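You operate a simulated robot arm through the tools that you are given. There is no shell and no other tool. Be economical: measure what you need, move in short steps, check, and stop when the job is done.

You are at the controls of a simulated two-armed robot. One attempt, no reset.

JOB
Vacuum the crumbs off the bookcase.
Fine: steady the vacuum with your other hand as you slide its switch; put it back where it lay, switched off. Set down upright: cream hand vacuum.

It is judged by the outcome, as a careful person would: the job done as asked, and still so three seconds after it is handed in. It fails if anything else is knocked over, pushed out of place, dropped, spilled or broken.

ROBOT AND FRAMES
Two 7-joint arms with two-finger parallel grippers on one trunk, on a base that drives. Base frame: it is fixed to the floor where the robot stands at the start and does not move with it; the origin is under the middle of the robot, x ahead of it, y to its left, z up. Readings come in m, rad, newtons and seconds.
The left shoulder is at the start at [0.07, 0.134, 1.226], the right one opposite. With the tool pointing down near the work surface each hand reaches from about 0.1 to 0.64 m from the robot's upright axis, wherever it stands, measured 20 degrees to its own side. Places, roughly: crumbs on the bookcase [0.5, -0.2, 0.9]; vacuum switch [0.5, 0.2, 0.9]. Payload 1.57 kg a hand.
The TCP of each hand is the grasp point between the finger pads, 0.03 m short of the fingertips. In the tool frame z runs along the fingers and y along their closing line. Largest opening 0.08 m; finger width 0.017, thickness 0.012; the body of the gripper, 0.04 by 0.082 m, starts 0.08 m behind the TCP.
Orientation is that of the tool frame in the base frame, as a unit quaternion [x, y, z, w]. With the fingers straight down and closing along the base's y, the tool's x points along the base's -x, its y along +y and its z along -z.

CONTROLS
- The arms move only by the tool arm_command. It takes "left_moves", "right_moves" or both (then of equal length, played together; a hand with none holds still); each is a list that holds one entry, the list of rows, each a list of 7 numbers: the shift along the tool's x, y, z in m, then the turn, a rotation vector about the tool's x, y, z in degrees, then the finger opening in m, from 0 to 0.08. In form: [[[tx, ty, tz, rx, ry, rz, grip], ...]]. A call has 1 to 12 rows; each row is the pose to reach, as a shift and turn from the pose commanded when the call began, along the tool's axes at that moment. Rows are played at 5 a second. More than 0.05 m and 0.15 rad between two rows, or a gripper value outside its range, and nothing of the call is played. A pose out of reach is approached as far as the arm can. The call stops where the force on the tool passes 40 N (or 10 N more than at its start, if that is more) or the arm is blocked; 0.2 s more then pass. The fingers move at their own pace (about 0.153 m/s each) and stop on an object; they squeeze with about 32 N. The grip force told is the motor's: it shows also when the fingers shut on nothing. Time passes only in rows, and 0.2 s behind the last, so rows that repeat a pose let the fingers close. It gives the time, the measured TCP pose, the force on the tool (base axes), the opening and the grip force at its end, in the units of the frame above (readings bear some noise), with the torque about the TCP (base axes, N m) and any sound that the robot's microphone picked up.
- Cameras (640 x 400 px; columns grow to the right, rows downward): "scene" is now at [0.1332, -0.0117, 1.4483]; the picture's right is [-0.13, -0.99, 0.00], its down [-0.63, 0.09, -0.77] and it looks along [0.76, -0.10, -0.64] (base axes); focal length 255 px, centre (320, 200). "left" rides on the left gripper at [0.072, 0.007, -0.122] in its tool frame; the picture's right is [-0.09, 1.00, 0.00], its down [-0.84, -0.08, -0.54] and it looks along [-0.54, -0.05, 0.84] (tool axes); focal length 238 px, centre (320, 200). "right" rides on the right gripper at [0.072, -0.007, -0.122] in its tool frame; the picture's right is [0.09, 1.00, 0.00], its down [-0.84, 0.08, -0.54] and it looks along [-0.54, 0.05, 0.84] (tool axes); focal length 238 px, centre (320, 200). There is no depth. A picture from a camera that has moved, and an enlarged one, comes with that camera's place and axes in the base frame and with its lens.
- grab_frame(camera): a new picture of that camera. The clock stands still meanwhile.
- raise_lower(by): slides the trunk up (or, below 0, down) by that many m; the arms and the scene camera ride with it, the base frame stays. It gives what a move gives, with no picture.
- roll_base(legs): drives the robot by 1 to 6 legs, each [ahead, left, turn to the left] in m, m and rad, along the robot's own axes; the way and the turn of a leg run together, so that a leg with both is an arc; at most 1.5 m and 3.142 rad a leg. The arms and the cameras ride along, it lands a little off, and it stops where it bumps. It gives what a move gives.
- pan_tilt(pan, tilt): turns the head with the scene camera to pan (to the left, within 1.501 rad either way) and tilt (down, from -0.506 to 1.204), counted from straight ahead of the robot. It gives what a move gives.
- enlarge(camera, box): a new picture of the part [left, top, right, bottom] of that camera's present view, enlarged. The clock stands still meanwhile.
- sign_off(): hands the job in; it is judged then, once.

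Go step by step. Nothing tells you exact positions but the pictures and the camera data: compare them with the known pose of the tool, close in by small moves and look again before you grip or let go. The budget is 120 turns and 108 pictures, counting those below and the enlarged ones. Unless the task says otherwise, let go and move clear before handing in, and close with one line.

The tools are called after ">>>" as name(argument=value, ...) on one line, values as JSON. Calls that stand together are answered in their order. arm_command: Moves the arms, as the interface text tells. Its arguments: {"type":"object","properties":{"left_moves":{"type":"array","items":{"type":"array","items":{"type":"array","items":{"type":"number"}}}},"right_moves":{"type":"array","items":{"type":"array","items":{"type":"array","items":{"type":"number"}}}}},"required":[]} The other tools are called the same way: raise_lower (by) slides the trunk up or down; roll_base (legs) drives the base; pan_tilt (pan, tilt) turns the head that bears the scene camera; grab_frame (camera) takes a picture; enlarge (camera, box) takes an enlarged picture of a part of a camera's view; sign_off () hands the job in.

At the start:

```text
time: 0.0
left_ee_pos: [0.4058, 0.1589, 1.2363]
left_tool_rot: [-0.001, 1.0, -0.001, 0.0]
left_ft_force: [0.9, 0.3, 0.6]
left_ft_torque: [0.01, 0.0, 0.02]
left_width: 0.0801
left_grip_force: 0.1
right_ee_pos: [0.4017, -0.2012, 1.1851]
right_tool_rot: [0.0, 1.0, 0.0, 0.0]
right_ft_force: [-0.2, -0.3, 0.1]
right_ft_torque: [0.02, 0.0, 0.0]
right_width: 0.0801
right_grip_force: 0.0
trunk travel left (down, up): [-0.8, 0.14]
robot x, y, heading: [0.0013, -0.0002, -0.001]
head pan, tilt: [-0.134, 0.689]
```

scene: 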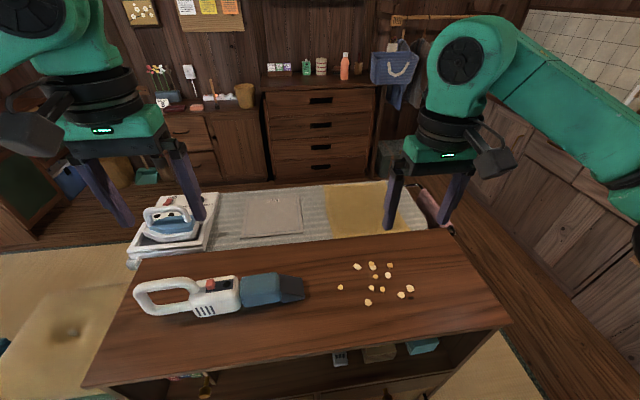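
right: 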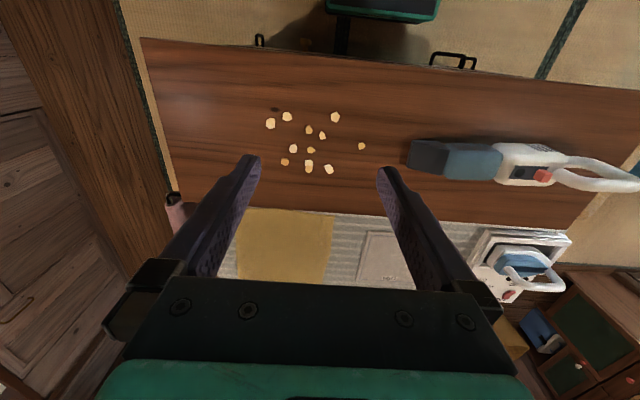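
left: 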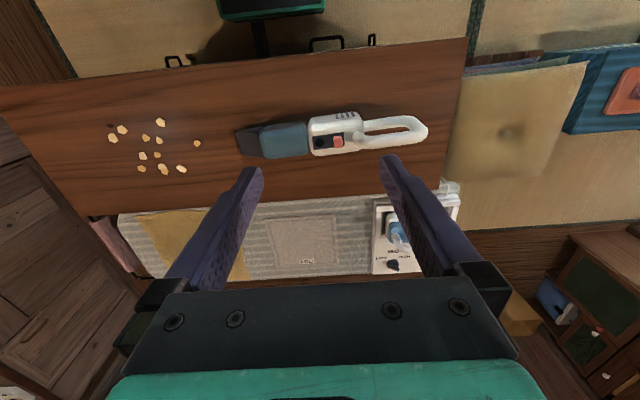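

I see the vacuum lying on the bookcase top, left, with its nozzle toward the crumbs at the right. I'll enlarge both before measuring.

>>> enlarge(camera="scene", box=[120, 230, 320, 355])

>>> enlarge(camera="left", box=[220, 70, 460, 220])

```text
3.20 times, centred on (220, 292) of scene
camera zoom: at [0.1332, -0.0117, 1.4483], right [-0.13, -0.99, 0.0], down [-0.63, 0.09, -0.77], along [0.76, -0.1, -0.64], focal length 816 px, centre (640, -96)
```

zoom: 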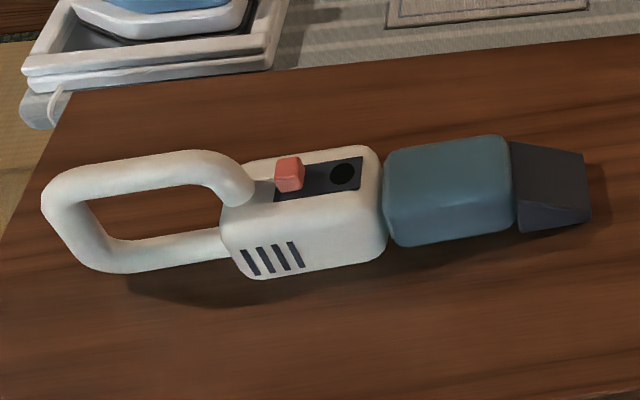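

```text
2.67 times, centred on (340, 145) of left
camera zoom: at [0.3349, 0.166, 1.3581], right [0.09, 1.0, 0.0], down [0.84, -0.08, 0.54], along [0.54, -0.05, -0.84], focal length 636 px, centre (267, 347)
```

zoom: 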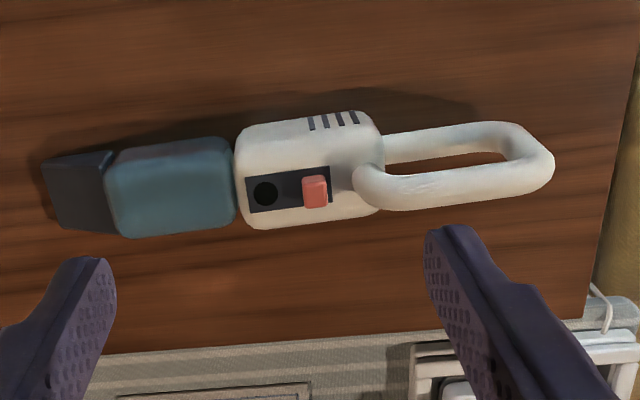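

The vacuum lies along base y at about x≈0.48, with a vertical loop handle (top branch near [0.48, 0.27, 0.955]) and the red switch at about [0.477, 0.184, 0.95]. I'll bring the left hand above the handle's top branch, turned so that it closes along x, and look again.

>>> arm_command(left_moves=[[[-0.007, 0.01, 0.01, 0, 0, 8.2, 0.08], [-0.014, 0.02, 0.02, 0, 0, 16.4, 0.08], [-0.021, 0.03, 0.03, 0, 0, 24.6, 0.08], [-0.028, 0.04, 0.04, 0, 0, 32.8, 0.08], [-0.035, 0.05, 0.05, 0, 0, 41, 0.08], [-0.042, 0.06, 0.06, 0, 0, 49.2, 0.08], [-0.049, 0.07, 0.07, 0, 0, 57.4, 0.08], [-0.056, 0.08, 0.08, 0, 0, 65.6, 0.08], [-0.063, 0.09, 0.09, 0, 0, 73.8, 0.08], [-0.07, 0.1, 0.1, 0, 0, 82, 0.08], [-0.075, 0.11, 0.11, 0, 0, 90, 0.08], [-0.075, 0.11, 0.11, 0, 0, 90, 0.08]]])

>>> grab_frame(camera="left")

>>> grab_frame(camera="scene")

```text
time: 2.6
left_ee_pos: [0.4819, 0.2698, 1.1254]
left_tool_rot: [0.707, 0.707, 0.0, 0.001]
left_ft_force: [0.4, 0.9, 0.2]
left_ft_torque: [0.03, -0.01, 0.0]
left_width: 0.0799
left_grip_force: 0.2
right_ee_pos: [0.4019, -0.201, 1.1842]
right_tool_rot: [0.0, 1.0, 0.0, 0.0]
right_ft_force: [-0.5, 0.9, 0.4]
right_ft_torque: [0.02, 0.02, -0.02]
right_width: 0.0801
right_grip_force: 0.1
trunk travel left (down, up): [-0.8, 0.14]
robot x, y, heading: [-0.0006, -0.0002, 0.004]
head pan, tilt: [-0.134, 0.689]
```

```text
102 pictures are left
camera left: at [0.4887, 0.3413, 1.2482], right [1.0, -0.09, 0.0], down [-0.08, -0.84, 0.54], along [-0.05, -0.54, -0.84], focal length 238 px, centre (320, 200)
```

left: 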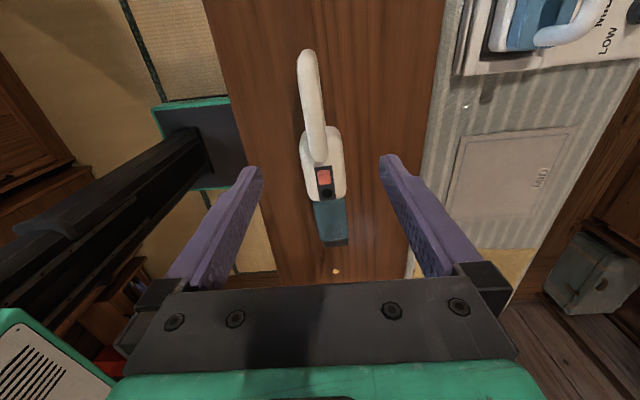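

```text
101 pictures are left
camera scene: at [0.133, -0.0119, 1.4483], right [-0.13, -0.99, 0.0], down [-0.63, 0.09, -0.77], along [0.76, -0.1, -0.64], focal length 255 px, centre (320, 200)
```

scene: 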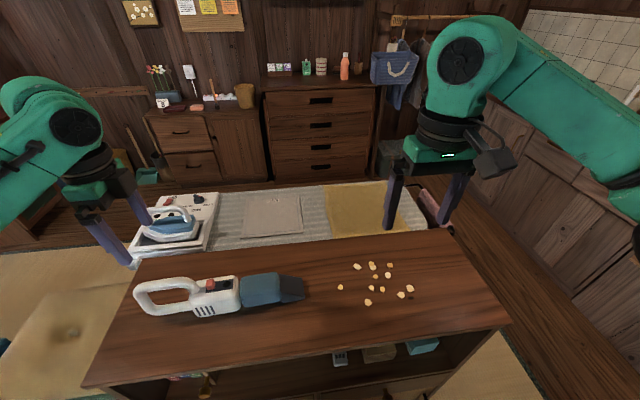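

From this view the handle branch runs along y at x≈0.474, z≈0.955. I'll lower over it and check before going down the last part.

>>> arm_command(left_moves=[[[0.003, -0.004, 0.04, 0, 0, 0, 0.08], [0.005, -0.007, 0.08, 0, 0, 0, 0.08], [0.005, -0.007, 0.11, 0, 0, 0, 0.08], [0.005, -0.007, 0.11, 0, 0, 0, 0.08]]])

>>> grab_frame(camera="left")

>>> enlarge(camera="scene", box=[80, 200, 320, 350])

```text
time: 3.6
left_ee_pos: [0.4754, 0.2755, 1.0167]
left_tool_rot: [0.707, 0.707, -0.001, 0.001]
left_ft_force: [0.1, 0.5, -0.7]
left_ft_torque: [0.05, -0.05, -0.01]
left_width: 0.08
left_grip_force: 0.1
right_ee_pos: [0.4009, -0.201, 1.1853]
right_tool_rot: [-0.001, 1.0, 0.0, 0.0]
right_ft_force: [-0.3, 0.9, 0.2]
right_ft_torque: [0.0, 0.0, 0.0]
right_width: 0.0802
right_grip_force: 0.1
trunk travel left (down, up): [-0.8, 0.14]
robot x, y, heading: [-0.0001, -0.003, 0.004]
head pan, tilt: [-0.134, 0.689]
```

```text
100 pictures are left
camera left: at [0.482, 0.3463, 1.1372], right [1.0, -0.09, 0.0], down [-0.08, -0.84, 0.54], along [-0.05, -0.54, -0.84], focal length 238 px, centre (320, 200)
```

left: 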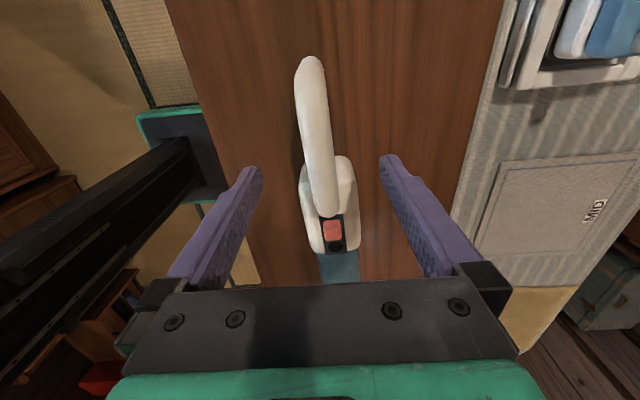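

```text
2.67 times, centred on (200, 275) of scene
camera zoom: at [0.1331, -0.0117, 1.4483], right [-0.13, -0.99, 0.0], down [-0.63, 0.09, -0.77], along [0.76, -0.1, -0.64], focal length 680 px, centre (640, 0)
```

zoom: 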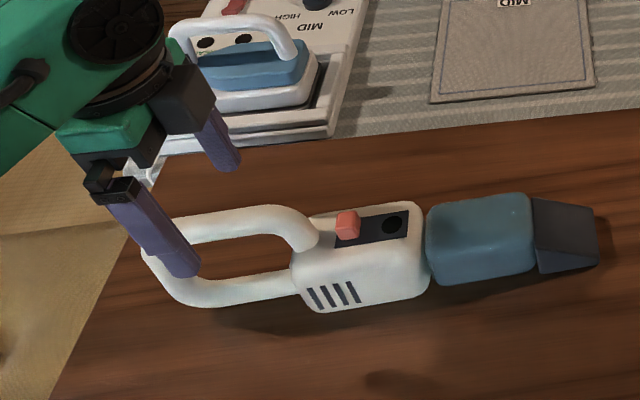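

The fingers straddle the branch, well centred. I'll lower to z≈0.957 and close.

>>> arm_command(left_moves=[[[0, 0, 0.03, 0, 0, 0, 0.08], [0, 0, 0.06, 0, 0, 0, 0.08], [0, 0, 0.06, 0, 0, 0, 0.08], [0, 0, 0.06, 0, 0, 0, 0.04], [0, 0, 0.06, 0, 0, 0, 0.02], [0, 0, 0.06, 0, 0, 0, 0.015], [0, 0, 0.06, 0, 0, 0, 0.01]]])

>>> enlarge(camera="scene", box=[80, 200, 320, 350])

>>> grab_frame(camera="left")

```text
time: 5.2
left_ee_pos: [0.4756, 0.2737, 0.9564]
left_tool_rot: [0.706, 0.708, 0.0, 0.0]
left_ft_force: [1.3, -0.8, 0.7]
left_ft_torque: [-0.25, 0.07, 0.23]
left_width: 0.0214
left_grip_force: 32.1
right_ee_pos: [0.4011, -0.2001, 1.1842]
right_tool_rot: [0.0, 1.0, 0.0, -0.001]
right_ft_force: [-0.4, 0.6, -1.0]
right_ft_torque: [0.0, -0.03, 0.01]
right_width: 0.08
right_grip_force: 0.1
trunk travel left (down, up): [-0.8, 0.14]
robot x, y, heading: [-0.0007, -0.0012, -0.004]
head pan, tilt: [-0.134, 0.689]
```

```text
2.67 times, centred on (200, 275) of scene
camera zoom: at [0.1335, -0.012, 1.4483], right [-0.13, -0.99, 0.0], down [-0.63, 0.09, -0.77], along [0.76, -0.1, -0.64], focal length 680 px, centre (640, 0)
```

zoom: 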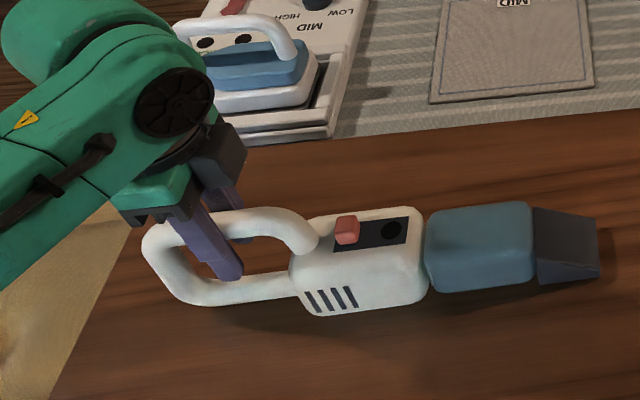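

```text
97 pictures are left
camera left: at [0.4818, 0.3458, 1.0785], right [1.0, -0.09, 0.0], down [-0.08, -0.84, 0.54], along [-0.05, -0.54, -0.84], focal length 238 px, centre (320, 200)
```

left: 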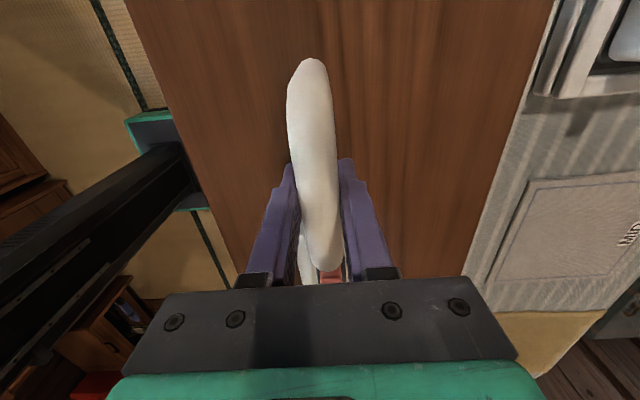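

The handle is firmly held (0.021 m wide). Next I'll bring the right hand, turned so its fingers straddle the switch along x, to a spot short of the vacuum's switch and look.

>>> arm_command(right_moves=[[[-0.007, 0.023, 0.005, 0, 0, -8.2, 0.05], [-0.014, 0.046, 0.01, 0, 0, -16.4, 0.05], [-0.021, 0.069, 0.015, 0, 0, -24.6, 0.05], [-0.028, 0.092, 0.02, 0, 0, -32.8, 0.05], [-0.035, 0.115, 0.025, 0, 0, -41, 0.05], [-0.042, 0.138, 0.03, 0, 0, -49.2, 0.05], [-0.049, 0.161, 0.035, 0, 0, -57.4, 0.05], [-0.056, 0.184, 0.04, 0, 0, -65.6, 0.05], [-0.063, 0.207, 0.045, 0, 0, -73.8, 0.05], [-0.07, 0.23, 0.05, 0, 0, -82, 0.05], [-0.079, 0.25, 0.055, 0, 0, -90, 0.05], [-0.079, 0.25, 0.055, 0, 0, -90, 0.05]]])

>>> grab_frame(camera="right")

>>> grab_frame(camera="scene")

```text
time: 7.8
left_ee_pos: [0.4762, 0.2747, 0.9567]
left_tool_rot: [0.707, 0.707, 0.001, 0.0]
left_ft_force: [1.5, 0.4, -0.8]
left_ft_torque: [0.41, 0.07, 0.1]
left_width: 0.0213
left_grip_force: 32.5
right_ee_pos: [0.2917, 0.0367, 1.1157]
right_tool_rot: [-0.66, 0.751, -0.018, 0.015]
right_ft_force: [-0.1, -0.1, 0.4]
right_ft_torque: [0.01, -0.04, -0.01]
right_width: 0.05
right_grip_force: 0.1
right hand out of reach, approached as far as the arm can: row 6, 7, 8, 9, 10, 11, 12
trunk travel left (down, up): [-0.8, 0.14]
robot x, y, heading: [-0.0038, 0.0021, 0.0]
head pan, tilt: [-0.134, 0.689]
```

```text
96 pictures are left
camera right: at [0.2839, -0.0339, 1.2377], right [-1.0, 0.04, -0.05], down [0.01, 0.84, 0.54], along [0.06, 0.54, -0.84], focal length 238 px, centre (320, 200)
```

right: 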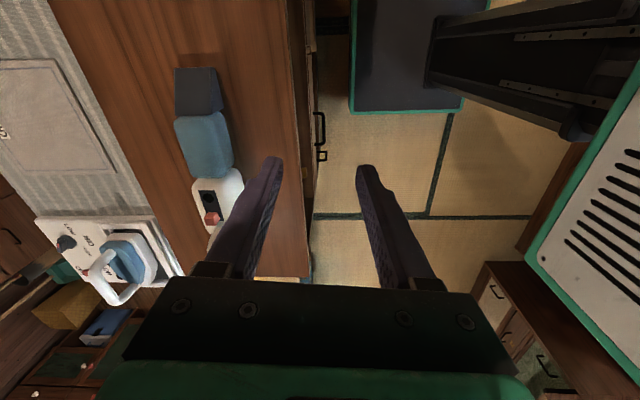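

```text
95 pictures are left
camera scene: at [0.135, -0.0112, 1.4482], right [-0.13, -0.99, 0.0], down [-0.63, 0.09, -0.77], along [0.76, -0.1, -0.64], focal length 255 px, centre (320, 200)
```

scene: 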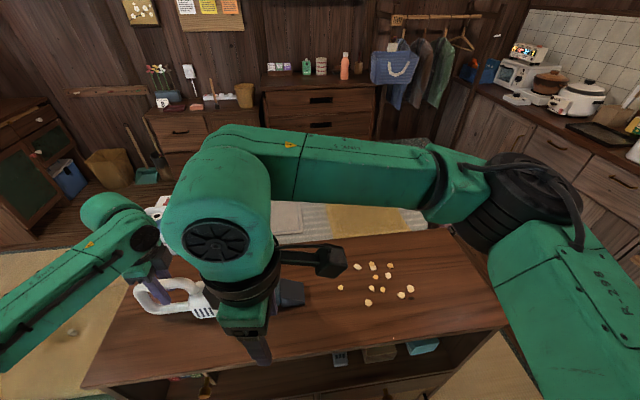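

The −90° turn is out of reach across the body, so I'll back the right hand off the way it came, and later come in with the opposite turn (+90°) with the hand leaned away from the left gripper.

>>> arm_command(right_moves=[[[0.023, 0.009, -0.005, 0, 0, 8.2, 0.05], [0.046, 0.016, -0.01, 0, 0, 16.4, 0.05], [0.069, 0.023, -0.015, 0, 0, 24.6, 0.05], [0.092, 0.03, -0.02, 0, 0, 32.8, 0.05], [0.115, 0.037, -0.025, 0, 0, 41, 0.05], [0.138, 0.044, -0.03, 0, 0, 49.2, 0.05], [0.161, 0.051, -0.035, 0, 0, 57.4, 0.05], [0.161, 0.051, -0.035, 0, 0, 57.4, 0.05]]])

```text
time: 9.6
left_ee_pos: [0.4753, 0.2741, 0.9565]
left_tool_rot: [0.707, 0.707, -0.001, 0.0]
left_ft_force: [1.1, -0.4, 0.6]
left_ft_torque: [0.38, 0.09, 0.03]
left_width: 0.0214
left_grip_force: 32.0
right_ee_pos: [0.2162, -0.1149, 1.1506]
right_tool_rot: [-0.216, 0.976, -0.008, 0.022]
right_ft_force: [0.1, 0.5, -0.1]
right_ft_torque: [0.01, -0.01, 0.03]
right_width: 0.0502
right_grip_force: 0.1
trunk travel left (down, up): [-0.8, 0.14]
robot x, y, heading: [-0.0003, 0.0013, 0.002]
head pan, tilt: [-0.134, 0.689]
```

The right hand is back near centre. Now I'll swing it forward with the opposite turn.

>>> arm_command(right_moves=[[[-0.02, 0.004, 0.002, 0, 0, 8.2, 0.05], [-0.04, 0.008, 0.005, 0, 0, 16.4, 0.05], [-0.06, 0.012, 0.007, 0, 0, 24.6, 0.05], [-0.08, 0.016, 0.01, 0, 0, 32.8, 0.05], [-0.1, 0.02, 0.012, 0, 0, 41, 0.05], [-0.12, 0.024, 0.015, 0, 0, 49.2, 0.05], [-0.14, 0.028, 0.017, 0, 0, 57.4, 0.05], [-0.16, 0.032, 0.02, 0, 0, 65.6, 0.05], [-0.18, 0.037, 0.022, 0, 0, 73.8, 0.05], [-0.2, 0.041, 0.025, 0, 0, 82, 0.05], [-0.22, 0.045, 0.027, 0, 0, 90.2, 0.05], [-0.2447, 0.0513, 0.03, 0, 0, 98.4, 0.05]]])

```text
time: 12.2
left_ee_pos: [0.4754, 0.2743, 0.9568]
left_tool_rot: [0.706, 0.708, -0.001, 0.0]
left_ft_force: [0.3, 1.1, -0.9]
left_ft_torque: [0.04, 0.1, 0.04]
left_width: 0.0212
left_grip_force: 32.0
right_ee_pos: [0.4178, 0.0352, 1.1313]
right_tool_rot: [0.598, 0.801, 0.011, 0.022]
right_ft_force: [-1.1, 0.1, 0.2]
right_ft_torque: [0.01, 0.0, 0.0]
right_width: 0.0502
right_grip_force: 0.1
trunk travel left (down, up): [-0.8, 0.14]
robot x, y, heading: [-0.0015, 0.0, -0.0]
head pan, tilt: [-0.134, 0.689]
```

The right hand reaches well this way. I'll finish the turn to 90° with a 25° lean, hovering short of the switch, and look.

>>> arm_command(right_moves=[[[0.0185, 0.021, 0.0175, -0.24, 6.42, 4.21, 0.05], [0.037, 0.042, 0.035, -0.48, 12.85, 8.42, 0.05], [0.0555, 0.063, 0.0525, -0.72, 19.3, 12.63, 0.05], [0.074, 0.0845, 0.07, -0.96, 25.7, 16.84, 0.05], [0.074, 0.0845, 0.07, -0.96, 25.7, 16.84, 0.05]]])

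>>> grab_frame(camera="right")

>>> grab_frame(camera="scene")

```text
time: 13.4
left_ee_pos: [0.4744, 0.2736, 0.9563]
left_tool_rot: [0.706, 0.708, 0.0, 0.0]
left_ft_force: [-1.1, 0.9, -0.3]
left_ft_torque: [0.04, -0.03, -0.05]
left_width: 0.0214
left_grip_force: 32.4
right_ee_pos: [0.4799, 0.1304, 1.0607]
right_tool_rot: [0.689, 0.692, 0.151, -0.154]
right_ft_force: [-0.3, 0.2, 0.1]
right_ft_torque: [0.01, 0.01, -0.03]
right_width: 0.05
right_grip_force: 0.1
trunk travel left (down, up): [-0.8, 0.14]
robot x, y, heading: [-0.0035, 0.0023, -0.003]
head pan, tilt: [-0.134, 0.689]
```

```text
94 pictures are left
camera right: at [0.4739, 0.1442, 1.2017], right [1.0, 0.09, 0.04], down [0.08, -0.99, 0.14], along [0.05, -0.13, -0.99], focal length 238 px, centre (320, 200)
```

right: 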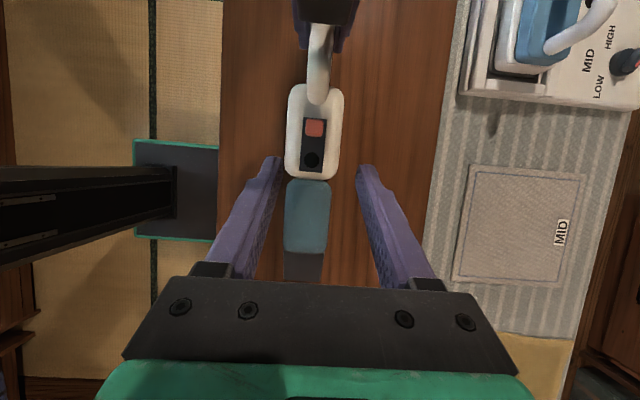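

```text
93 pictures are left
camera scene: at [0.1332, -0.0115, 1.4483], right [-0.13, -0.99, 0.0], down [-0.63, 0.09, -0.77], along [0.76, -0.1, -0.64], focal length 255 px, centre (320, 200)
```

scene: 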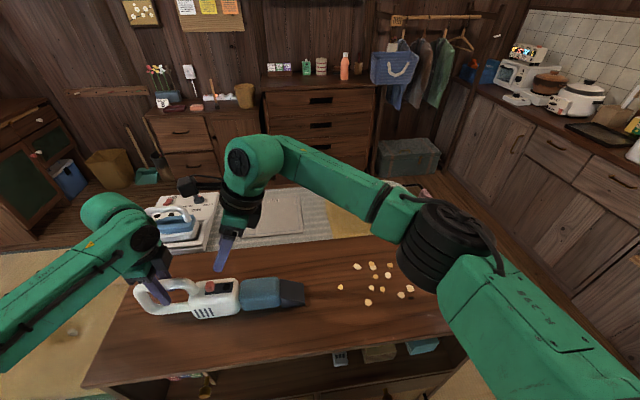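

The switch knob is about 0.019 m square at [0.474, 0.184, 0.95], its track running toward the nozzle. Straight down my finger axis leads onto it; I'll descend most of the way and check.

>>> arm_command(right_moves=[[[0, -0.006, 0.035, 0, 0, 0, 0.05], [0, -0.006, 0.065, 0, 0, 0, 0.05], [0, -0.006, 0.08, 0, 0, 0, 0.05], [0, -0.006, 0.08, 0, 0, 0, 0.05]]])

>>> grab_frame(camera="right")

>>> enlarge(camera="scene", box=[120, 220, 320, 345])

```text
time: 14.4
left_ee_pos: [0.4739, 0.2742, 0.9572]
left_tool_rot: [0.707, 0.708, 0.0, 0.001]
left_ft_force: [0.5, 0.2, 0.2]
left_ft_torque: [-0.02, 0.01, -0.05]
left_width: 0.021
left_grip_force: 31.8
right_ee_pos: [0.4736, 0.1651, 0.9895]
right_tool_rot: [0.69, 0.691, 0.153, -0.154]
right_ft_force: [0.0, 0.1, -0.5]
right_ft_torque: [-0.01, -0.02, 0.02]
right_width: 0.0499
right_grip_force: 0.1
trunk travel left (down, up): [-0.8, 0.14]
robot x, y, heading: [0.0005, 0.0023, -0.005]
head pan, tilt: [-0.134, 0.689]
```

```text
92 pictures are left
camera right: at [0.4676, 0.1769, 1.1298], right [1.0, 0.09, 0.04], down [0.08, -0.99, 0.14], along [0.05, -0.13, -0.99], focal length 238 px, centre (320, 200)
```

right: 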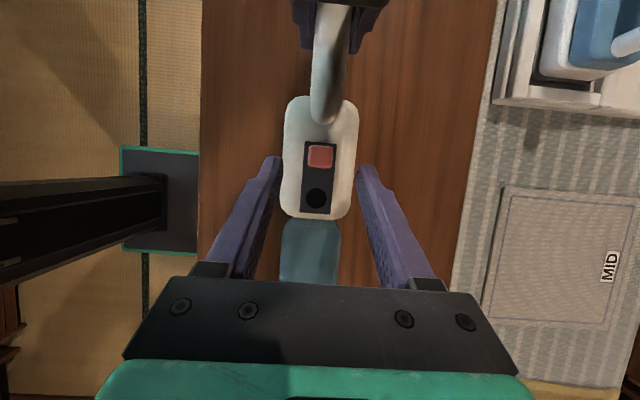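

```text
3.20 times, centred on (220, 282) of scene
camera zoom: at [0.1332, -0.0114, 1.4483], right [-0.13, -0.99, 0.0], down [-0.63, 0.09, -0.77], along [0.76, -0.1, -0.64], focal length 816 px, centre (640, -64)
```

zoom: 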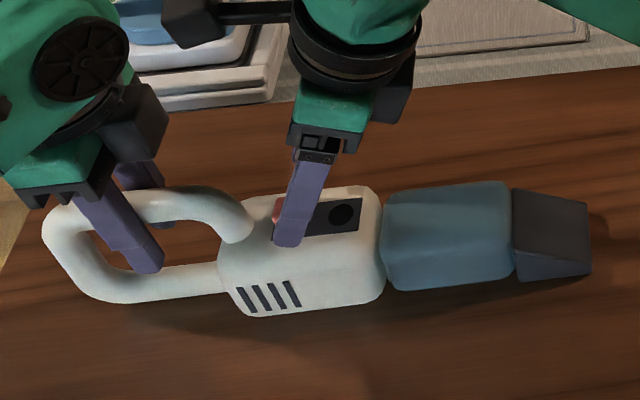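

Aligned: the switch lies straight ahead between the fingertips. I'll narrow to 0.035, go down the last 18 mm and pinch the knob.

>>> arm_command(right_moves=[[[0, 0, 0, 0, 0, 0, 0.036], [0, 0, 0.009, 0, 0, 0, 0.036], [0, 0, 0.018, 0, 0, 0, 0.036], [0, 0, 0.018, 0, 0, 0, 0.036]]])

>>> grab_frame(camera="right")

>>> enlarge(camera="scene", box=[120, 220, 320, 345])

```text
time: 15.4
left_ee_pos: [0.4736, 0.2743, 0.9571]
left_tool_rot: [0.707, 0.707, 0.0, 0.0]
left_ft_force: [-0.9, 1.2, 0.8]
left_ft_torque: [-0.04, 0.0, -0.05]
left_width: 0.0214
left_grip_force: 31.8
right_ee_pos: [0.4732, 0.1716, 0.9726]
right_tool_rot: [0.689, 0.692, 0.153, -0.155]
right_ft_force: [0.5, 0.1, -0.8]
right_ft_torque: [0.01, 0.03, 0.02]
right_width: 0.036
right_grip_force: 0.1
trunk travel left (down, up): [-0.8, 0.14]
robot x, y, heading: [0.0009, -0.0011, 0.001]
head pan, tilt: [-0.134, 0.689]
```

```text
90 pictures are left
camera right: at [0.4675, 0.1845, 1.1132], right [1.0, 0.09, 0.04], down [0.08, -0.99, 0.14], along [0.05, -0.13, -0.99], focal length 238 px, centre (320, 200)
```

right: 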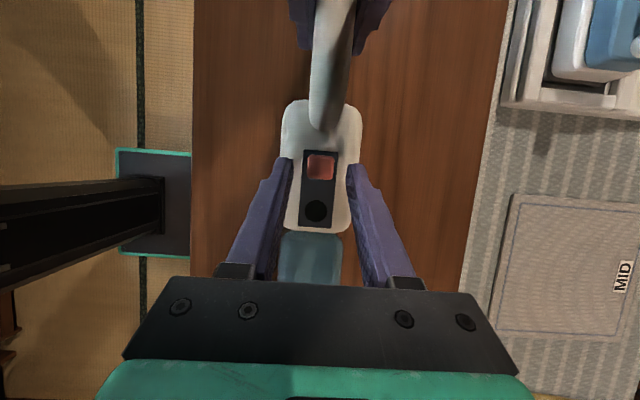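

```text
3.20 times, centred on (220, 282) of scene
camera zoom: at [0.1332, -0.0114, 1.4483], right [-0.13, -0.99, 0.0], down [-0.63, 0.09, -0.77], along [0.76, -0.1, -0.64], focal length 816 px, centre (640, -64)
```

zoom: 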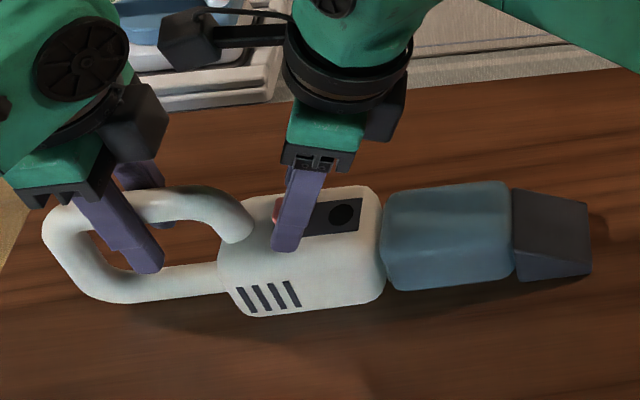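

No contact yet and the knob is centred between the tips. I'll close on it.

>>> arm_command(right_moves=[[[0, 0, 0.001, 0, 0, 0, 0.025], [0, 0, 0.001, 0, 0, 0, 0.012], [0, 0, 0.001, 0, 0, 0, 0.008], [0, 0, 0.001, 0, 0, 0, 0.008]]])

>>> enlarge(camera="right", box=[220, 80, 420, 300])

```text
time: 16.4
left_ee_pos: [0.4751, 0.2761, 0.9569]
left_tool_rot: [0.706, 0.708, 0.001, 0.0]
left_ft_force: [-0.6, 0.2, 0.7]
left_ft_torque: [-0.07, -0.01, 0.0]
left_width: 0.0213
left_grip_force: 32.0
right_ee_pos: [0.4738, 0.1709, 0.9725]
right_tool_rot: [0.689, 0.692, 0.152, -0.154]
right_ft_force: [-0.4, -0.5, 0.2]
right_ft_torque: [0.02, 0.0, -0.04]
right_width: 0.0163
right_grip_force: 32.0
trunk travel left (down, up): [-0.8, 0.14]
robot x, y, heading: [0.0011, 0.0015, 0.001]
head pan, tilt: [-0.134, 0.689]
```

```text
1.82 times, centred on (320, 190) of right
camera zoom: at [0.4675, 0.1849, 1.1125], right [1.0, 0.09, 0.04], down [0.08, -0.99, 0.14], along [0.05, -0.13, -0.99], focal length 433 px, centre (320, 218)
```

zoom: 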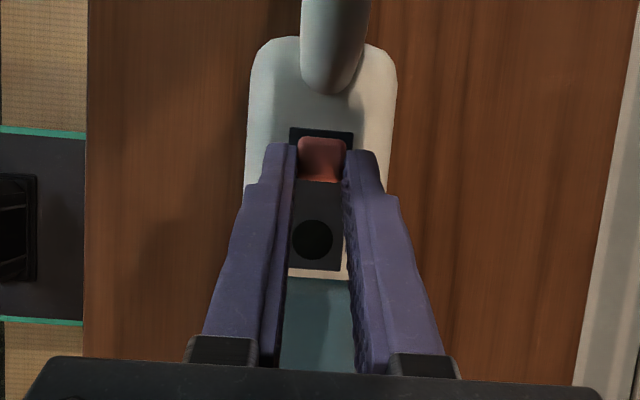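

The knob is pinched (16 mm). I'll slide it toward the nozzle while the left hand holds the handle.

>>> arm_command(right_moves=[[[-0.0045, 0, -0.0021, 0, 0, 0, 0.008], [-0.0091, 0, -0.0042, 0, 0, 0, 0.008], [-0.0136, 0, -0.0063, 0, 0, 0, 0.008], [-0.0181, 0, -0.0085, 0, 0, 0, 0.008]]])

>>> enlarge(camera="right", box=[220, 80, 420, 300])

>>> enlarge(camera="scene", box=[120, 220, 320, 345])

```text
time: 17.4
left_ee_pos: [0.4741, 0.2749, 0.9571]
left_tool_rot: [0.708, 0.707, 0.001, 0.001]
left_ft_force: [-1.2, -6.1, 1.8]
left_ft_torque: [0.71, 0.0, -0.14]
left_width: 0.0216
left_grip_force: 31.7
right_ee_pos: [0.4735, 0.1527, 0.9727]
right_tool_rot: [0.689, 0.692, 0.152, -0.155]
right_ft_force: [1.3, 7.9, 0.0]
right_ft_torque: [-0.28, -0.02, -0.12]
right_width: 0.0165
right_grip_force: 31.4
trunk travel left (down, up): [-0.8, 0.14]
robot x, y, heading: [-0.0004, 0.0013, -0.003]
head pan, tilt: [-0.134, 0.689]
```

```text
1.82 times, centred on (320, 190) of right
camera zoom: at [0.4674, 0.1655, 1.1125], right [1.0, 0.09, 0.04], down [0.08, -0.99, 0.14], along [0.05, -0.13, -0.99], focal length 433 px, centre (320, 218)
```

zoom: 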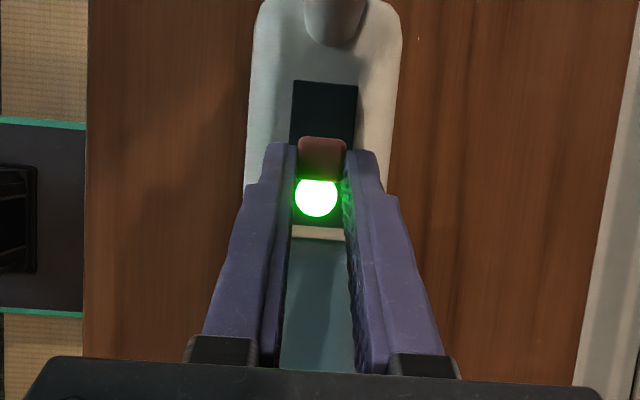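

```text
3.20 times, centred on (220, 282) of scene
camera zoom: at [0.1334, -0.0113, 1.4483], right [-0.13, -0.99, 0.0], down [-0.63, 0.09, -0.77], along [0.76, -0.1, -0.64], focal length 816 px, centre (640, -64)
```

zoom: 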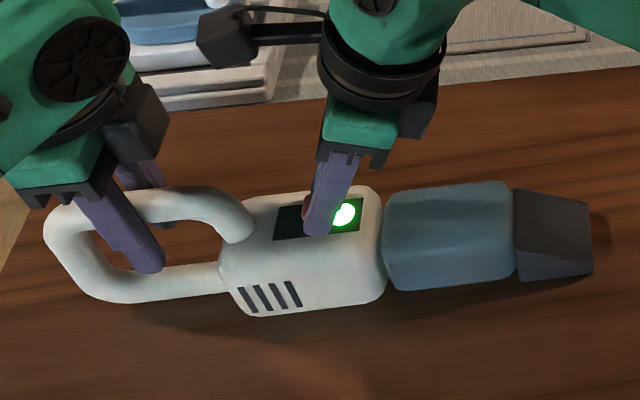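

The light is green, so the vacuum is on. I'll release the knob, back off along the finger axis and check that it stays on.

>>> arm_command(right_moves=[[[0, 0, 0, 0, 0, 0, 0.036], [0, 0, 0, 0, 0, 0, 0.036], [0, 0, -0.03, 0, 0, 0, 0.036], [0, 0, -0.07, 0, 0, 0, 0.036], [0, 0, -0.11, 0, 0, 0, 0.036], [0, 0, -0.11, 0, 0, 0, 0.036]]])

>>> grab_frame(camera="right")

>>> grab_frame(camera="scene")

```text
time: 18.8
left_ee_pos: [0.4749, 0.2755, 0.9571]
left_tool_rot: [0.708, 0.706, 0.0, 0.001]
left_ft_force: [0.2, -0.3, 0.2]
left_ft_torque: [-0.24, -0.01, -0.02]
left_width: 0.0213
left_grip_force: 32.0
right_ee_pos: [0.4743, 0.1073, 1.0722]
right_tool_rot: [0.69, 0.691, 0.152, -0.153]
right_ft_force: [0.7, 0.1, -0.1]
right_ft_torque: [-0.02, -0.01, -0.02]
right_width: 0.0359
right_grip_force: 0.1
trunk travel left (down, up): [-0.8, 0.14]
robot x, y, heading: [0.0005, -0.003, 0.001]
head pan, tilt: [-0.134, 0.689]
```

```text
85 pictures are left
camera right: at [0.4685, 0.1188, 1.212], right [1.0, 0.09, 0.04], down [0.08, -0.99, 0.14], along [0.05, -0.13, -0.99], focal length 238 px, centre (320, 200)
```

right: 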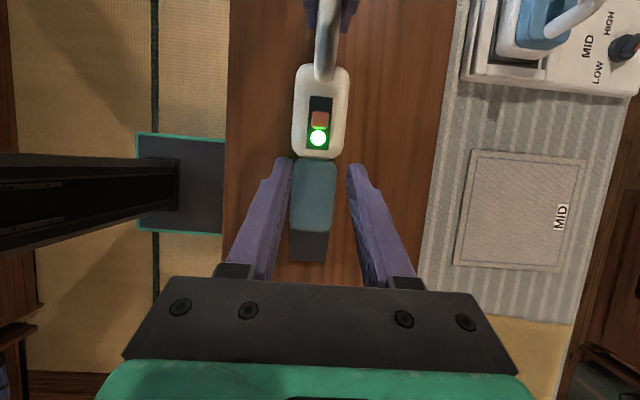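

```text
84 pictures are left
camera scene: at [0.1333, -0.0114, 1.4483], right [-0.13, -0.99, 0.0], down [-0.63, 0.09, -0.77], along [0.76, -0.1, -0.64], focal length 255 px, centre (320, 200)
```

scene: 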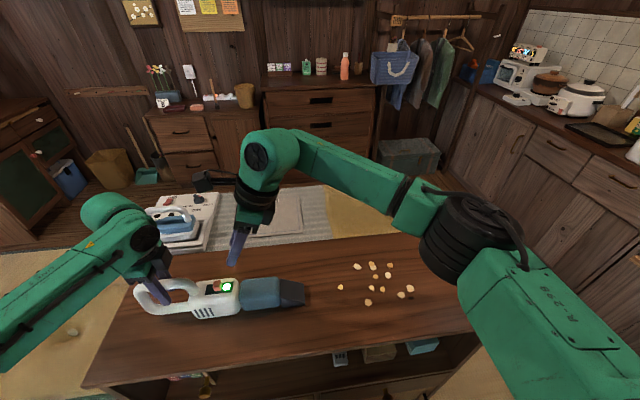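

The vacuum stays on. The crumbs span x≈0.436–0.54, y≈−0.11…−0.29. First I'll park the right hand well to the right and up, out of the sweep.

>>> arm_command(right_moves=[[[-0.03, -0.014, -0.026, 0, 0, 0, 0.036], [-0.059, -0.028, -0.051, 0, 0, 0, 0.036], [-0.088, -0.042, -0.077, 0, 0, 0, 0.036], [-0.118, -0.057, -0.103, 0, 0, 0, 0.036], [-0.147, -0.071, -0.128, 0, 0, 0, 0.036], [-0.176, -0.085, -0.154, 0, 0, 0, 0.036], [-0.206, -0.099, -0.18, 0, 0, 0, 0.036], [-0.235, -0.113, -0.205, 0, 0, 0, 0.036], [-0.265, -0.128, -0.231, 0, 0, 0, 0.036], [-0.294, -0.142, -0.257, 0, 0, 0, 0.036], [-0.323, -0.156, -0.282, 0, 0, 0, 0.036], [-0.353, -0.17, -0.308, 0, 0, 0, 0.036]]])

>>> grab_frame(camera="scene")

```text
time: 21.4
left_ee_pos: [0.474, 0.2747, 0.956]
left_tool_rot: [0.707, 0.707, 0.0, 0.0]
left_ft_force: [-1.5, 0.4, -0.3]
left_ft_torque: [0.06, -0.05, -0.08]
left_width: 0.0212
left_grip_force: 31.5
right_ee_pos: [0.304, -0.347, 1.1989]
right_tool_rot: [0.688, 0.692, 0.154, -0.154]
right_ft_force: [0.4, 0.5, -0.1]
right_ft_torque: [0.01, -0.02, 0.03]
right_width: 0.0361
right_grip_force: 0.0
trunk travel left (down, up): [-0.8, 0.14]
robot x, y, heading: [0.002, -0.0025, -0.0]
head pan, tilt: [-0.134, 0.689]
```

```text
83 pictures are left
camera scene: at [0.1324, -0.0123, 1.4483], right [-0.13, -0.99, 0.0], down [-0.63, 0.09, -0.77], along [0.76, -0.1, -0.64], focal length 255 px, centre (320, 200)
```

scene: 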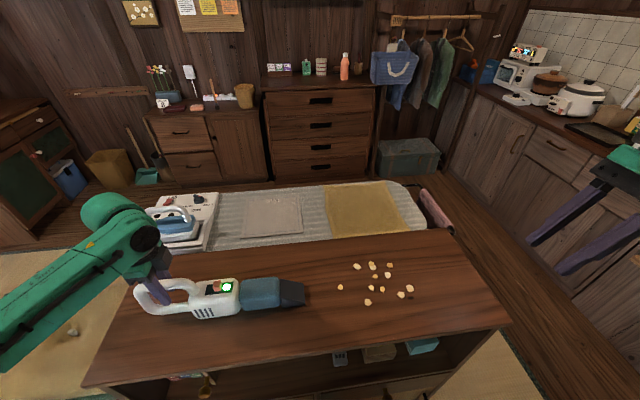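

The view is clear. I'll slide the vacuum toward the crumbs a short way, lifted a couple of millimetres, and check.

>>> arm_command(left_moves=[[[0, 0, -0.003, 0, 0, 0, 0.01], [-0.02, 0, -0.003, 0, 0, 0, 0.01], [-0.04, 0, -0.003, 0, 0, 0, 0.01], [-0.06, 0, -0.003, 0, 0, 0, 0.01], [-0.08, 0, -0.003, 0, 0, 0, 0.01]]])

>>> enlarge(camera="scene", box=[80, 200, 480, 400])

```text
time: 22.6
left_ee_pos: [0.4753, 0.1939, 0.9613]
left_tool_rot: [0.707, 0.707, 0.0, -0.002]
left_ft_force: [-0.3, -0.7, -5.0]
left_ft_torque: [0.6, -0.03, -0.02]
left_width: 0.0211
left_grip_force: 32.0
right_ee_pos: [0.3072, -0.3468, 1.1989]
right_tool_rot: [0.69, 0.691, 0.153, -0.154]
right_ft_force: [0.3, 0.1, -0.6]
right_ft_torque: [0.02, -0.02, 0.01]
right_width: 0.0359
right_grip_force: 0.0
trunk travel left (down, up): [-0.8, 0.14]
robot x, y, heading: [-0.0012, -0.0009, 0.001]
head pan, tilt: [-0.134, 0.689]
```

```text
1.60 times, centred on (280, 300) of scene
camera zoom: at [0.1342, -0.0129, 1.4482], right [-0.13, -0.99, 0.0], down [-0.63, 0.09, -0.77], along [0.76, -0.1, -0.64], focal length 408 px, centre (384, 40)
```

zoom: 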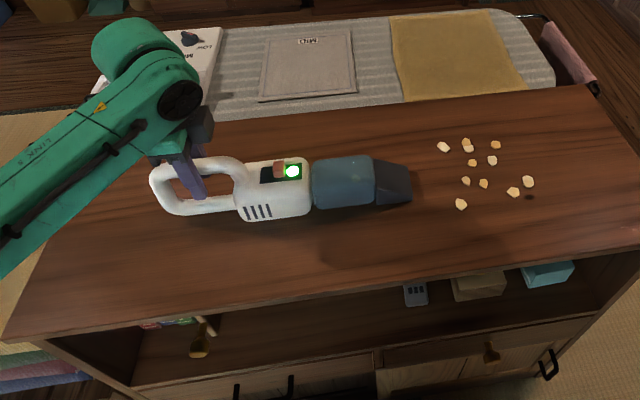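

The first crumb is already drawn in and the left arm carries the vacuum well. I'll continue forward slowly.

>>> arm_command(left_moves=[[[-0.015, 0, 0, 0, 0, 0, 0.01], [-0.03, 0, 0, 0, 0, 0, 0.01], [-0.045, 0, 0, 0, 0, 0, 0.01], [-0.06, 0, 0, 0, 0, 0, 0.01], [-0.075, 0, 0, 0, 0, 0, 0.01]]])

>>> enlarge(camera="scene", box=[160, 200, 480, 360])

```text
time: 23.8
left_ee_pos: [0.4756, 0.1189, 0.9588]
left_tool_rot: [0.706, 0.708, 0.0, -0.001]
left_ft_force: [0.2, -0.2, -4.3]
left_ft_torque: [0.65, 0.02, -0.01]
left_width: 0.0214
left_grip_force: 31.9
right_ee_pos: [0.3068, -0.3471, 1.199]
right_tool_rot: [0.689, 0.691, 0.152, -0.155]
right_ft_force: [0.8, -0.6, -0.2]
right_ft_torque: [0.04, 0.02, 0.0]
right_width: 0.036
right_grip_force: 0.1
trunk travel left (down, up): [-0.8, 0.14]
robot x, y, heading: [-0.0022, 0.0012, -0.001]
head pan, tilt: [-0.134, 0.689]
```

```text
2.00 times, centred on (320, 280) of scene
camera zoom: at [0.1343, -0.0128, 1.4482], right [-0.13, -0.99, 0.0], down [-0.63, 0.09, -0.77], along [0.76, -0.1, -0.64], focal length 510 px, centre (320, 40)
```

zoom: 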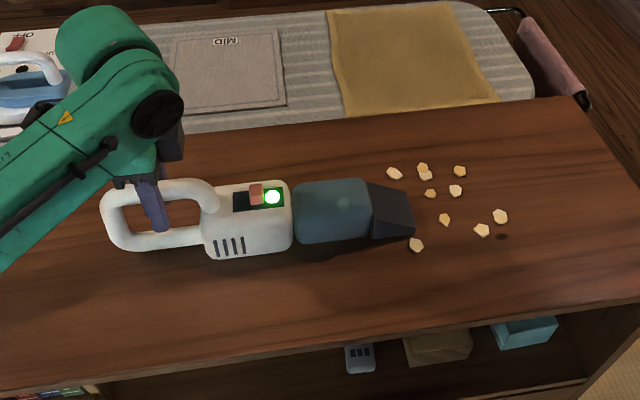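

Suction reaches about 3 cm. I'll shift toward the robot to take the near-side crumb.

>>> arm_command(left_moves=[[[0, -0.012, 0, 0, 0, 0, 0.01], [0, -0.024, 0, 0, 0, 0, 0.01], [0, -0.035, 0, 0, 0, 0, 0.01], [-0.015, -0.035, 0, 0, 0, 0, 0.01], [-0.03, -0.035, 0, 0, 0, 0, 0.01]]])

>>> enlarge(camera="scene", box=[160, 200, 480, 360])

```text
time: 25.0
left_ee_pos: [0.4409, 0.091, 0.959]
left_tool_rot: [0.706, 0.708, 0.001, -0.001]
left_ft_force: [0.2, -0.2, -5.2]
left_ft_torque: [0.6, -0.01, 0.01]
left_width: 0.0215
left_grip_force: 32.4
right_ee_pos: [0.3078, -0.3465, 1.1994]
right_tool_rot: [0.689, 0.692, 0.152, -0.154]
right_ft_force: [-0.6, -0.1, 0.1]
right_ft_torque: [-0.04, -0.03, 0.02]
right_width: 0.0361
right_grip_force: 0.0
trunk travel left (down, up): [-0.8, 0.14]
robot x, y, heading: [-0.0034, -0.0012, 0.003]
head pan, tilt: [-0.134, 0.689]
```

```text
2.00 times, centred on (320, 280) of scene
camera zoom: at [0.1343, -0.013, 1.4482], right [-0.13, -0.99, 0.0], down [-0.63, 0.09, -0.77], along [0.76, -0.1, -0.64], focal length 510 px, centre (320, 40)
```

zoom: 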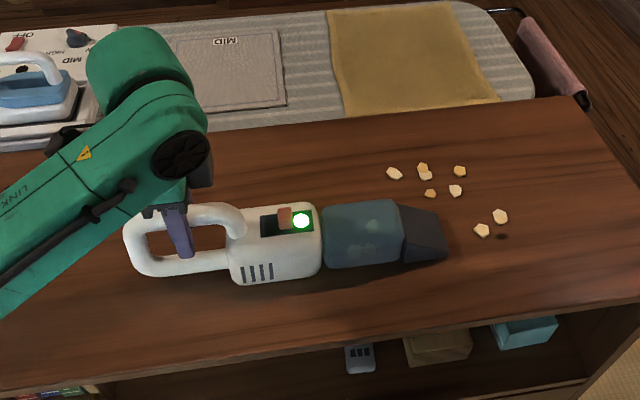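

Those are gone; the two farther near-side crumbs are next, straight ahead.

>>> arm_command(left_moves=[[[-0.015, 0, 0, 0, 0, 0, 0.01], [-0.03, 0, 0, 0, 0, 0, 0.01], [-0.045, 0, 0, 0, 0, 0, 0.01], [-0.06, 0.003, 0, 0, 0, 0, 0.01], [-0.07, 0.003, 0, 0, 0, 0, 0.01]]])

>>> enlarge(camera="scene", box=[160, 200, 480, 360])

```text
time: 26.2
left_ee_pos: [0.442, 0.0195, 0.9601]
left_tool_rot: [0.706, 0.708, 0.0, 0.0]
left_ft_force: [0.6, 0.0, -4.2]
left_ft_torque: [0.61, 0.02, 0.02]
left_width: 0.0213
left_grip_force: 32.4
right_ee_pos: [0.3063, -0.3466, 1.1996]
right_tool_rot: [0.69, 0.691, 0.153, -0.154]
right_ft_force: [0.0, 0.2, 0.3]
right_ft_torque: [0.01, -0.01, 0.03]
right_width: 0.0357
right_grip_force: 0.0
trunk travel left (down, up): [-0.8, 0.14]
robot x, y, heading: [0.0045, -0.0005, 0.001]
head pan, tilt: [-0.134, 0.689]
```

```text
2.00 times, centred on (320, 280) of scene
camera zoom: at [0.1341, -0.0127, 1.4482], right [-0.13, -0.99, 0.0], down [-0.63, 0.09, -0.77], along [0.76, -0.1, -0.64], focal length 510 px, centre (320, 40)
```

zoom: 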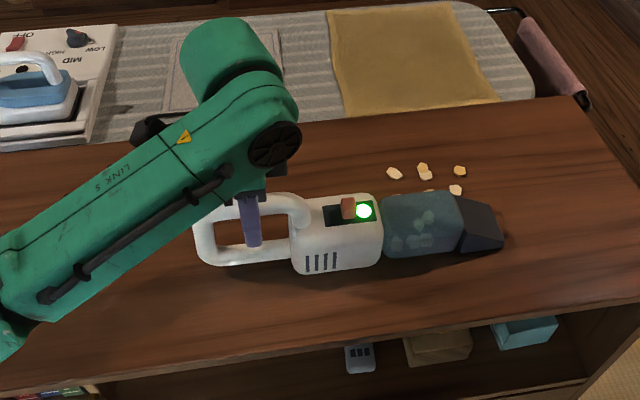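

The near side is clean. I'll back up, shift away from the robot, and take the far crumbs.

>>> arm_command(left_moves=[[[0.03, 0, 0, 0, 0, 0, 0.01], [0.06, 0, 0, 0, 0, 0, 0.01], [0.09, 0, 0, 0, 0, 0, 0.01], [0.12, 0, 0, 0, 0, 0, 0.01], [0.125, 0.02, 0, 0, 0, 0, 0.01], [0.125, 0.045, 0, 0, 0, 0, 0.01], [0.125, 0.07, 0, 0, 0, 0, 0.01], [0.11, 0.072, 0, 0, 0, 0, 0.01], [0.095, 0.072, 0, 0, 0, 0, 0.01]]])

>>> enlarge(camera="scene", box=[160, 200, 480, 360])

```text
time: 28.2
left_ee_pos: [0.5147, 0.1133, 0.959]
left_tool_rot: [0.707, 0.707, -0.001, -0.001]
left_ft_force: [-0.7, -0.5, -5.4]
left_ft_torque: [0.64, -0.01, -0.04]
left_width: 0.0216
left_grip_force: 32.1
right_ee_pos: [0.3062, -0.3468, 1.1999]
right_tool_rot: [0.69, 0.691, 0.153, -0.154]
right_ft_force: [-0.7, -0.4, -0.1]
right_ft_torque: [0.0, -0.03, -0.04]
right_width: 0.0359
right_grip_force: 0.0
trunk travel left (down, up): [-0.8, 0.14]
robot x, y, heading: [-0.0001, 0.0012, -0.002]
head pan, tilt: [-0.134, 0.689]
```

```text
2.00 times, centred on (320, 280) of scene
camera zoom: at [0.1342, -0.0129, 1.4482], right [-0.13, -0.99, 0.0], down [-0.63, 0.09, -0.77], along [0.76, -0.1, -0.64], focal length 510 px, centre (320, 40)
```

zoom: 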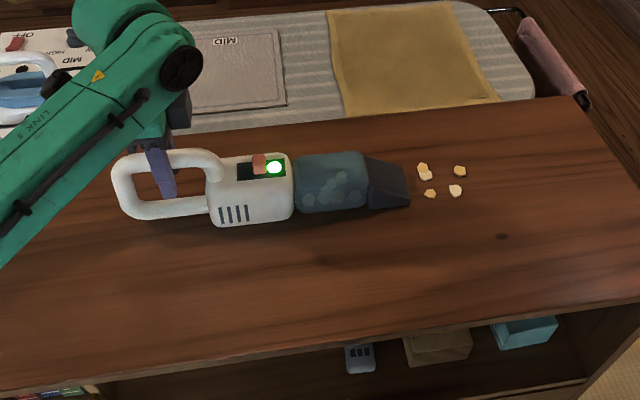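

Five or so are left right in front of the nozzle. I'll advance slowly along them.

>>> arm_command(left_moves=[[[-0.015, 0, 0, 0, 0, 0, 0.01], [-0.03, 0, 0, 0, 0, 0, 0.01], [-0.045, 0, 0, 0, 0, 0, 0.01], [-0.06, 0, 0, 0, 0, 0, 0.01], [-0.075, 0, 0, 0, 0, 0, 0.01], [-0.09, 0, 0, 0, 0, 0, 0.01], [-0.09, 0, 0, 0, 0, 0, 0.01]]])

>>> enlarge(camera="scene", box=[160, 200, 480, 360])

```text
time: 29.8
left_ee_pos: [0.5153, 0.0247, 0.9599]
left_tool_rot: [0.707, 0.708, 0.0, -0.001]
left_ft_force: [-0.1, 0.0, -4.5]
left_ft_torque: [0.6, 0.02, 0.0]
left_width: 0.0213
left_grip_force: 31.9
right_ee_pos: [0.3071, -0.3459, 1.1989]
right_tool_rot: [0.689, 0.691, 0.153, -0.154]
right_ft_force: [0.7, 0.3, -0.4]
right_ft_torque: [-0.02, 0.01, 0.0]
right_width: 0.0359
right_grip_force: 0.0
trunk travel left (down, up): [-0.8, 0.14]
robot x, y, heading: [0.0036, 0.0019, 0.001]
head pan, tilt: [-0.134, 0.689]
```

```text
2.00 times, centred on (320, 280) of scene
camera zoom: at [0.1342, -0.0117, 1.4482], right [-0.13, -0.99, 0.0], down [-0.63, 0.09, -0.77], along [0.76, -0.1, -0.64], focal length 510 px, centre (320, 40)
```

zoom: 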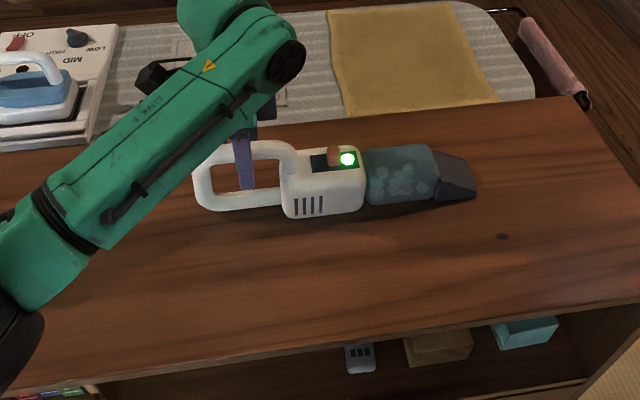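

No crumbs are visible now (the dark spot is a wood knot that was there from the start). I'll carry the vacuum back above where it lay and check the surface.

>>> arm_command(left_moves=[[[0.03, -0.005, -0.001, 0, 0, 0, 0.01], [0.06, -0.01, -0.001, 0, 0, 0, 0.01], [0.09, -0.015, -0.001, 0, 0, 0, 0.01], [0.12, -0.02, -0.001, 0, 0, 0, 0.01], [0.15, -0.025, -0.001, 0, 0, 0, 0.01], [0.18, -0.03, -0.001, 0, 0, 0, 0.01], [0.21, -0.035, -0.001, 0, 0, 0, 0.01], [0.235, -0.0398, -0.001, 0, 0, 0, 0.01], [0.2498, -0.0398, -0.001, 0, 0, 0, 0.01], [0.2498, -0.0398, -0.001, 0, 0, 0, 0.01]]])

>>> enlarge(camera="scene", box=[320, 220, 520, 345])

>>> enlarge(camera="scene", box=[120, 230, 320, 355])

```text
time: 32.0
left_ee_pos: [0.4755, 0.2757, 0.9594]
left_tool_rot: [0.707, 0.707, -0.001, -0.001]
left_ft_force: [0.1, 0.4, -5.2]
left_ft_torque: [0.62, 0.04, -0.01]
left_width: 0.0214
left_grip_force: 32.0
right_ee_pos: [0.3072, -0.3455, 1.1997]
right_tool_rot: [0.689, 0.691, 0.153, -0.154]
right_ft_force: [0.2, -0.6, 0.7]
right_ft_torque: [0.01, -0.06, -0.02]
right_width: 0.0361
right_grip_force: 0.0
trunk travel left (down, up): [-0.8, 0.14]
robot x, y, heading: [0.0003, -0.0001, -0.001]
head pan, tilt: [-0.134, 0.689]
```

```text
3.20 times, centred on (420, 282) of scene
camera zoom: at [0.1342, -0.0117, 1.4482], right [-0.13, -0.99, 0.0], down [-0.63, 0.09, -0.77], along [0.76, -0.1, -0.64], focal length 816 px, centre (0, -64)
```

zoom: 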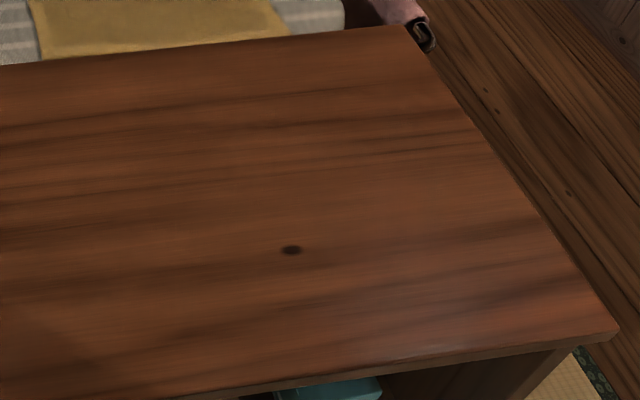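

```text
3.20 times, centred on (220, 292) of scene
camera zoom: at [0.1342, -0.0117, 1.4482], right [-0.13, -0.99, 0.0], down [-0.63, 0.09, -0.77], along [0.76, -0.1, -0.64], focal length 816 px, centre (640, -96)
```

zoom: 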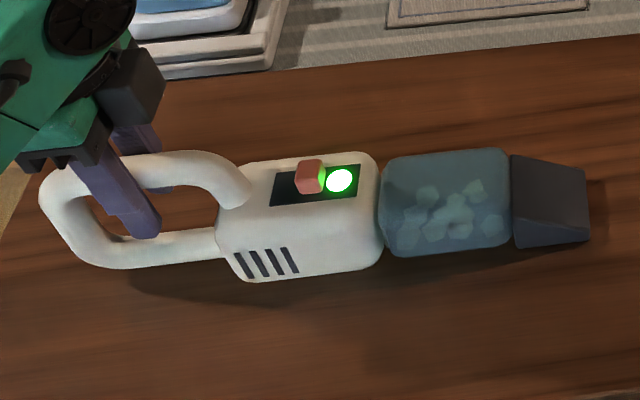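

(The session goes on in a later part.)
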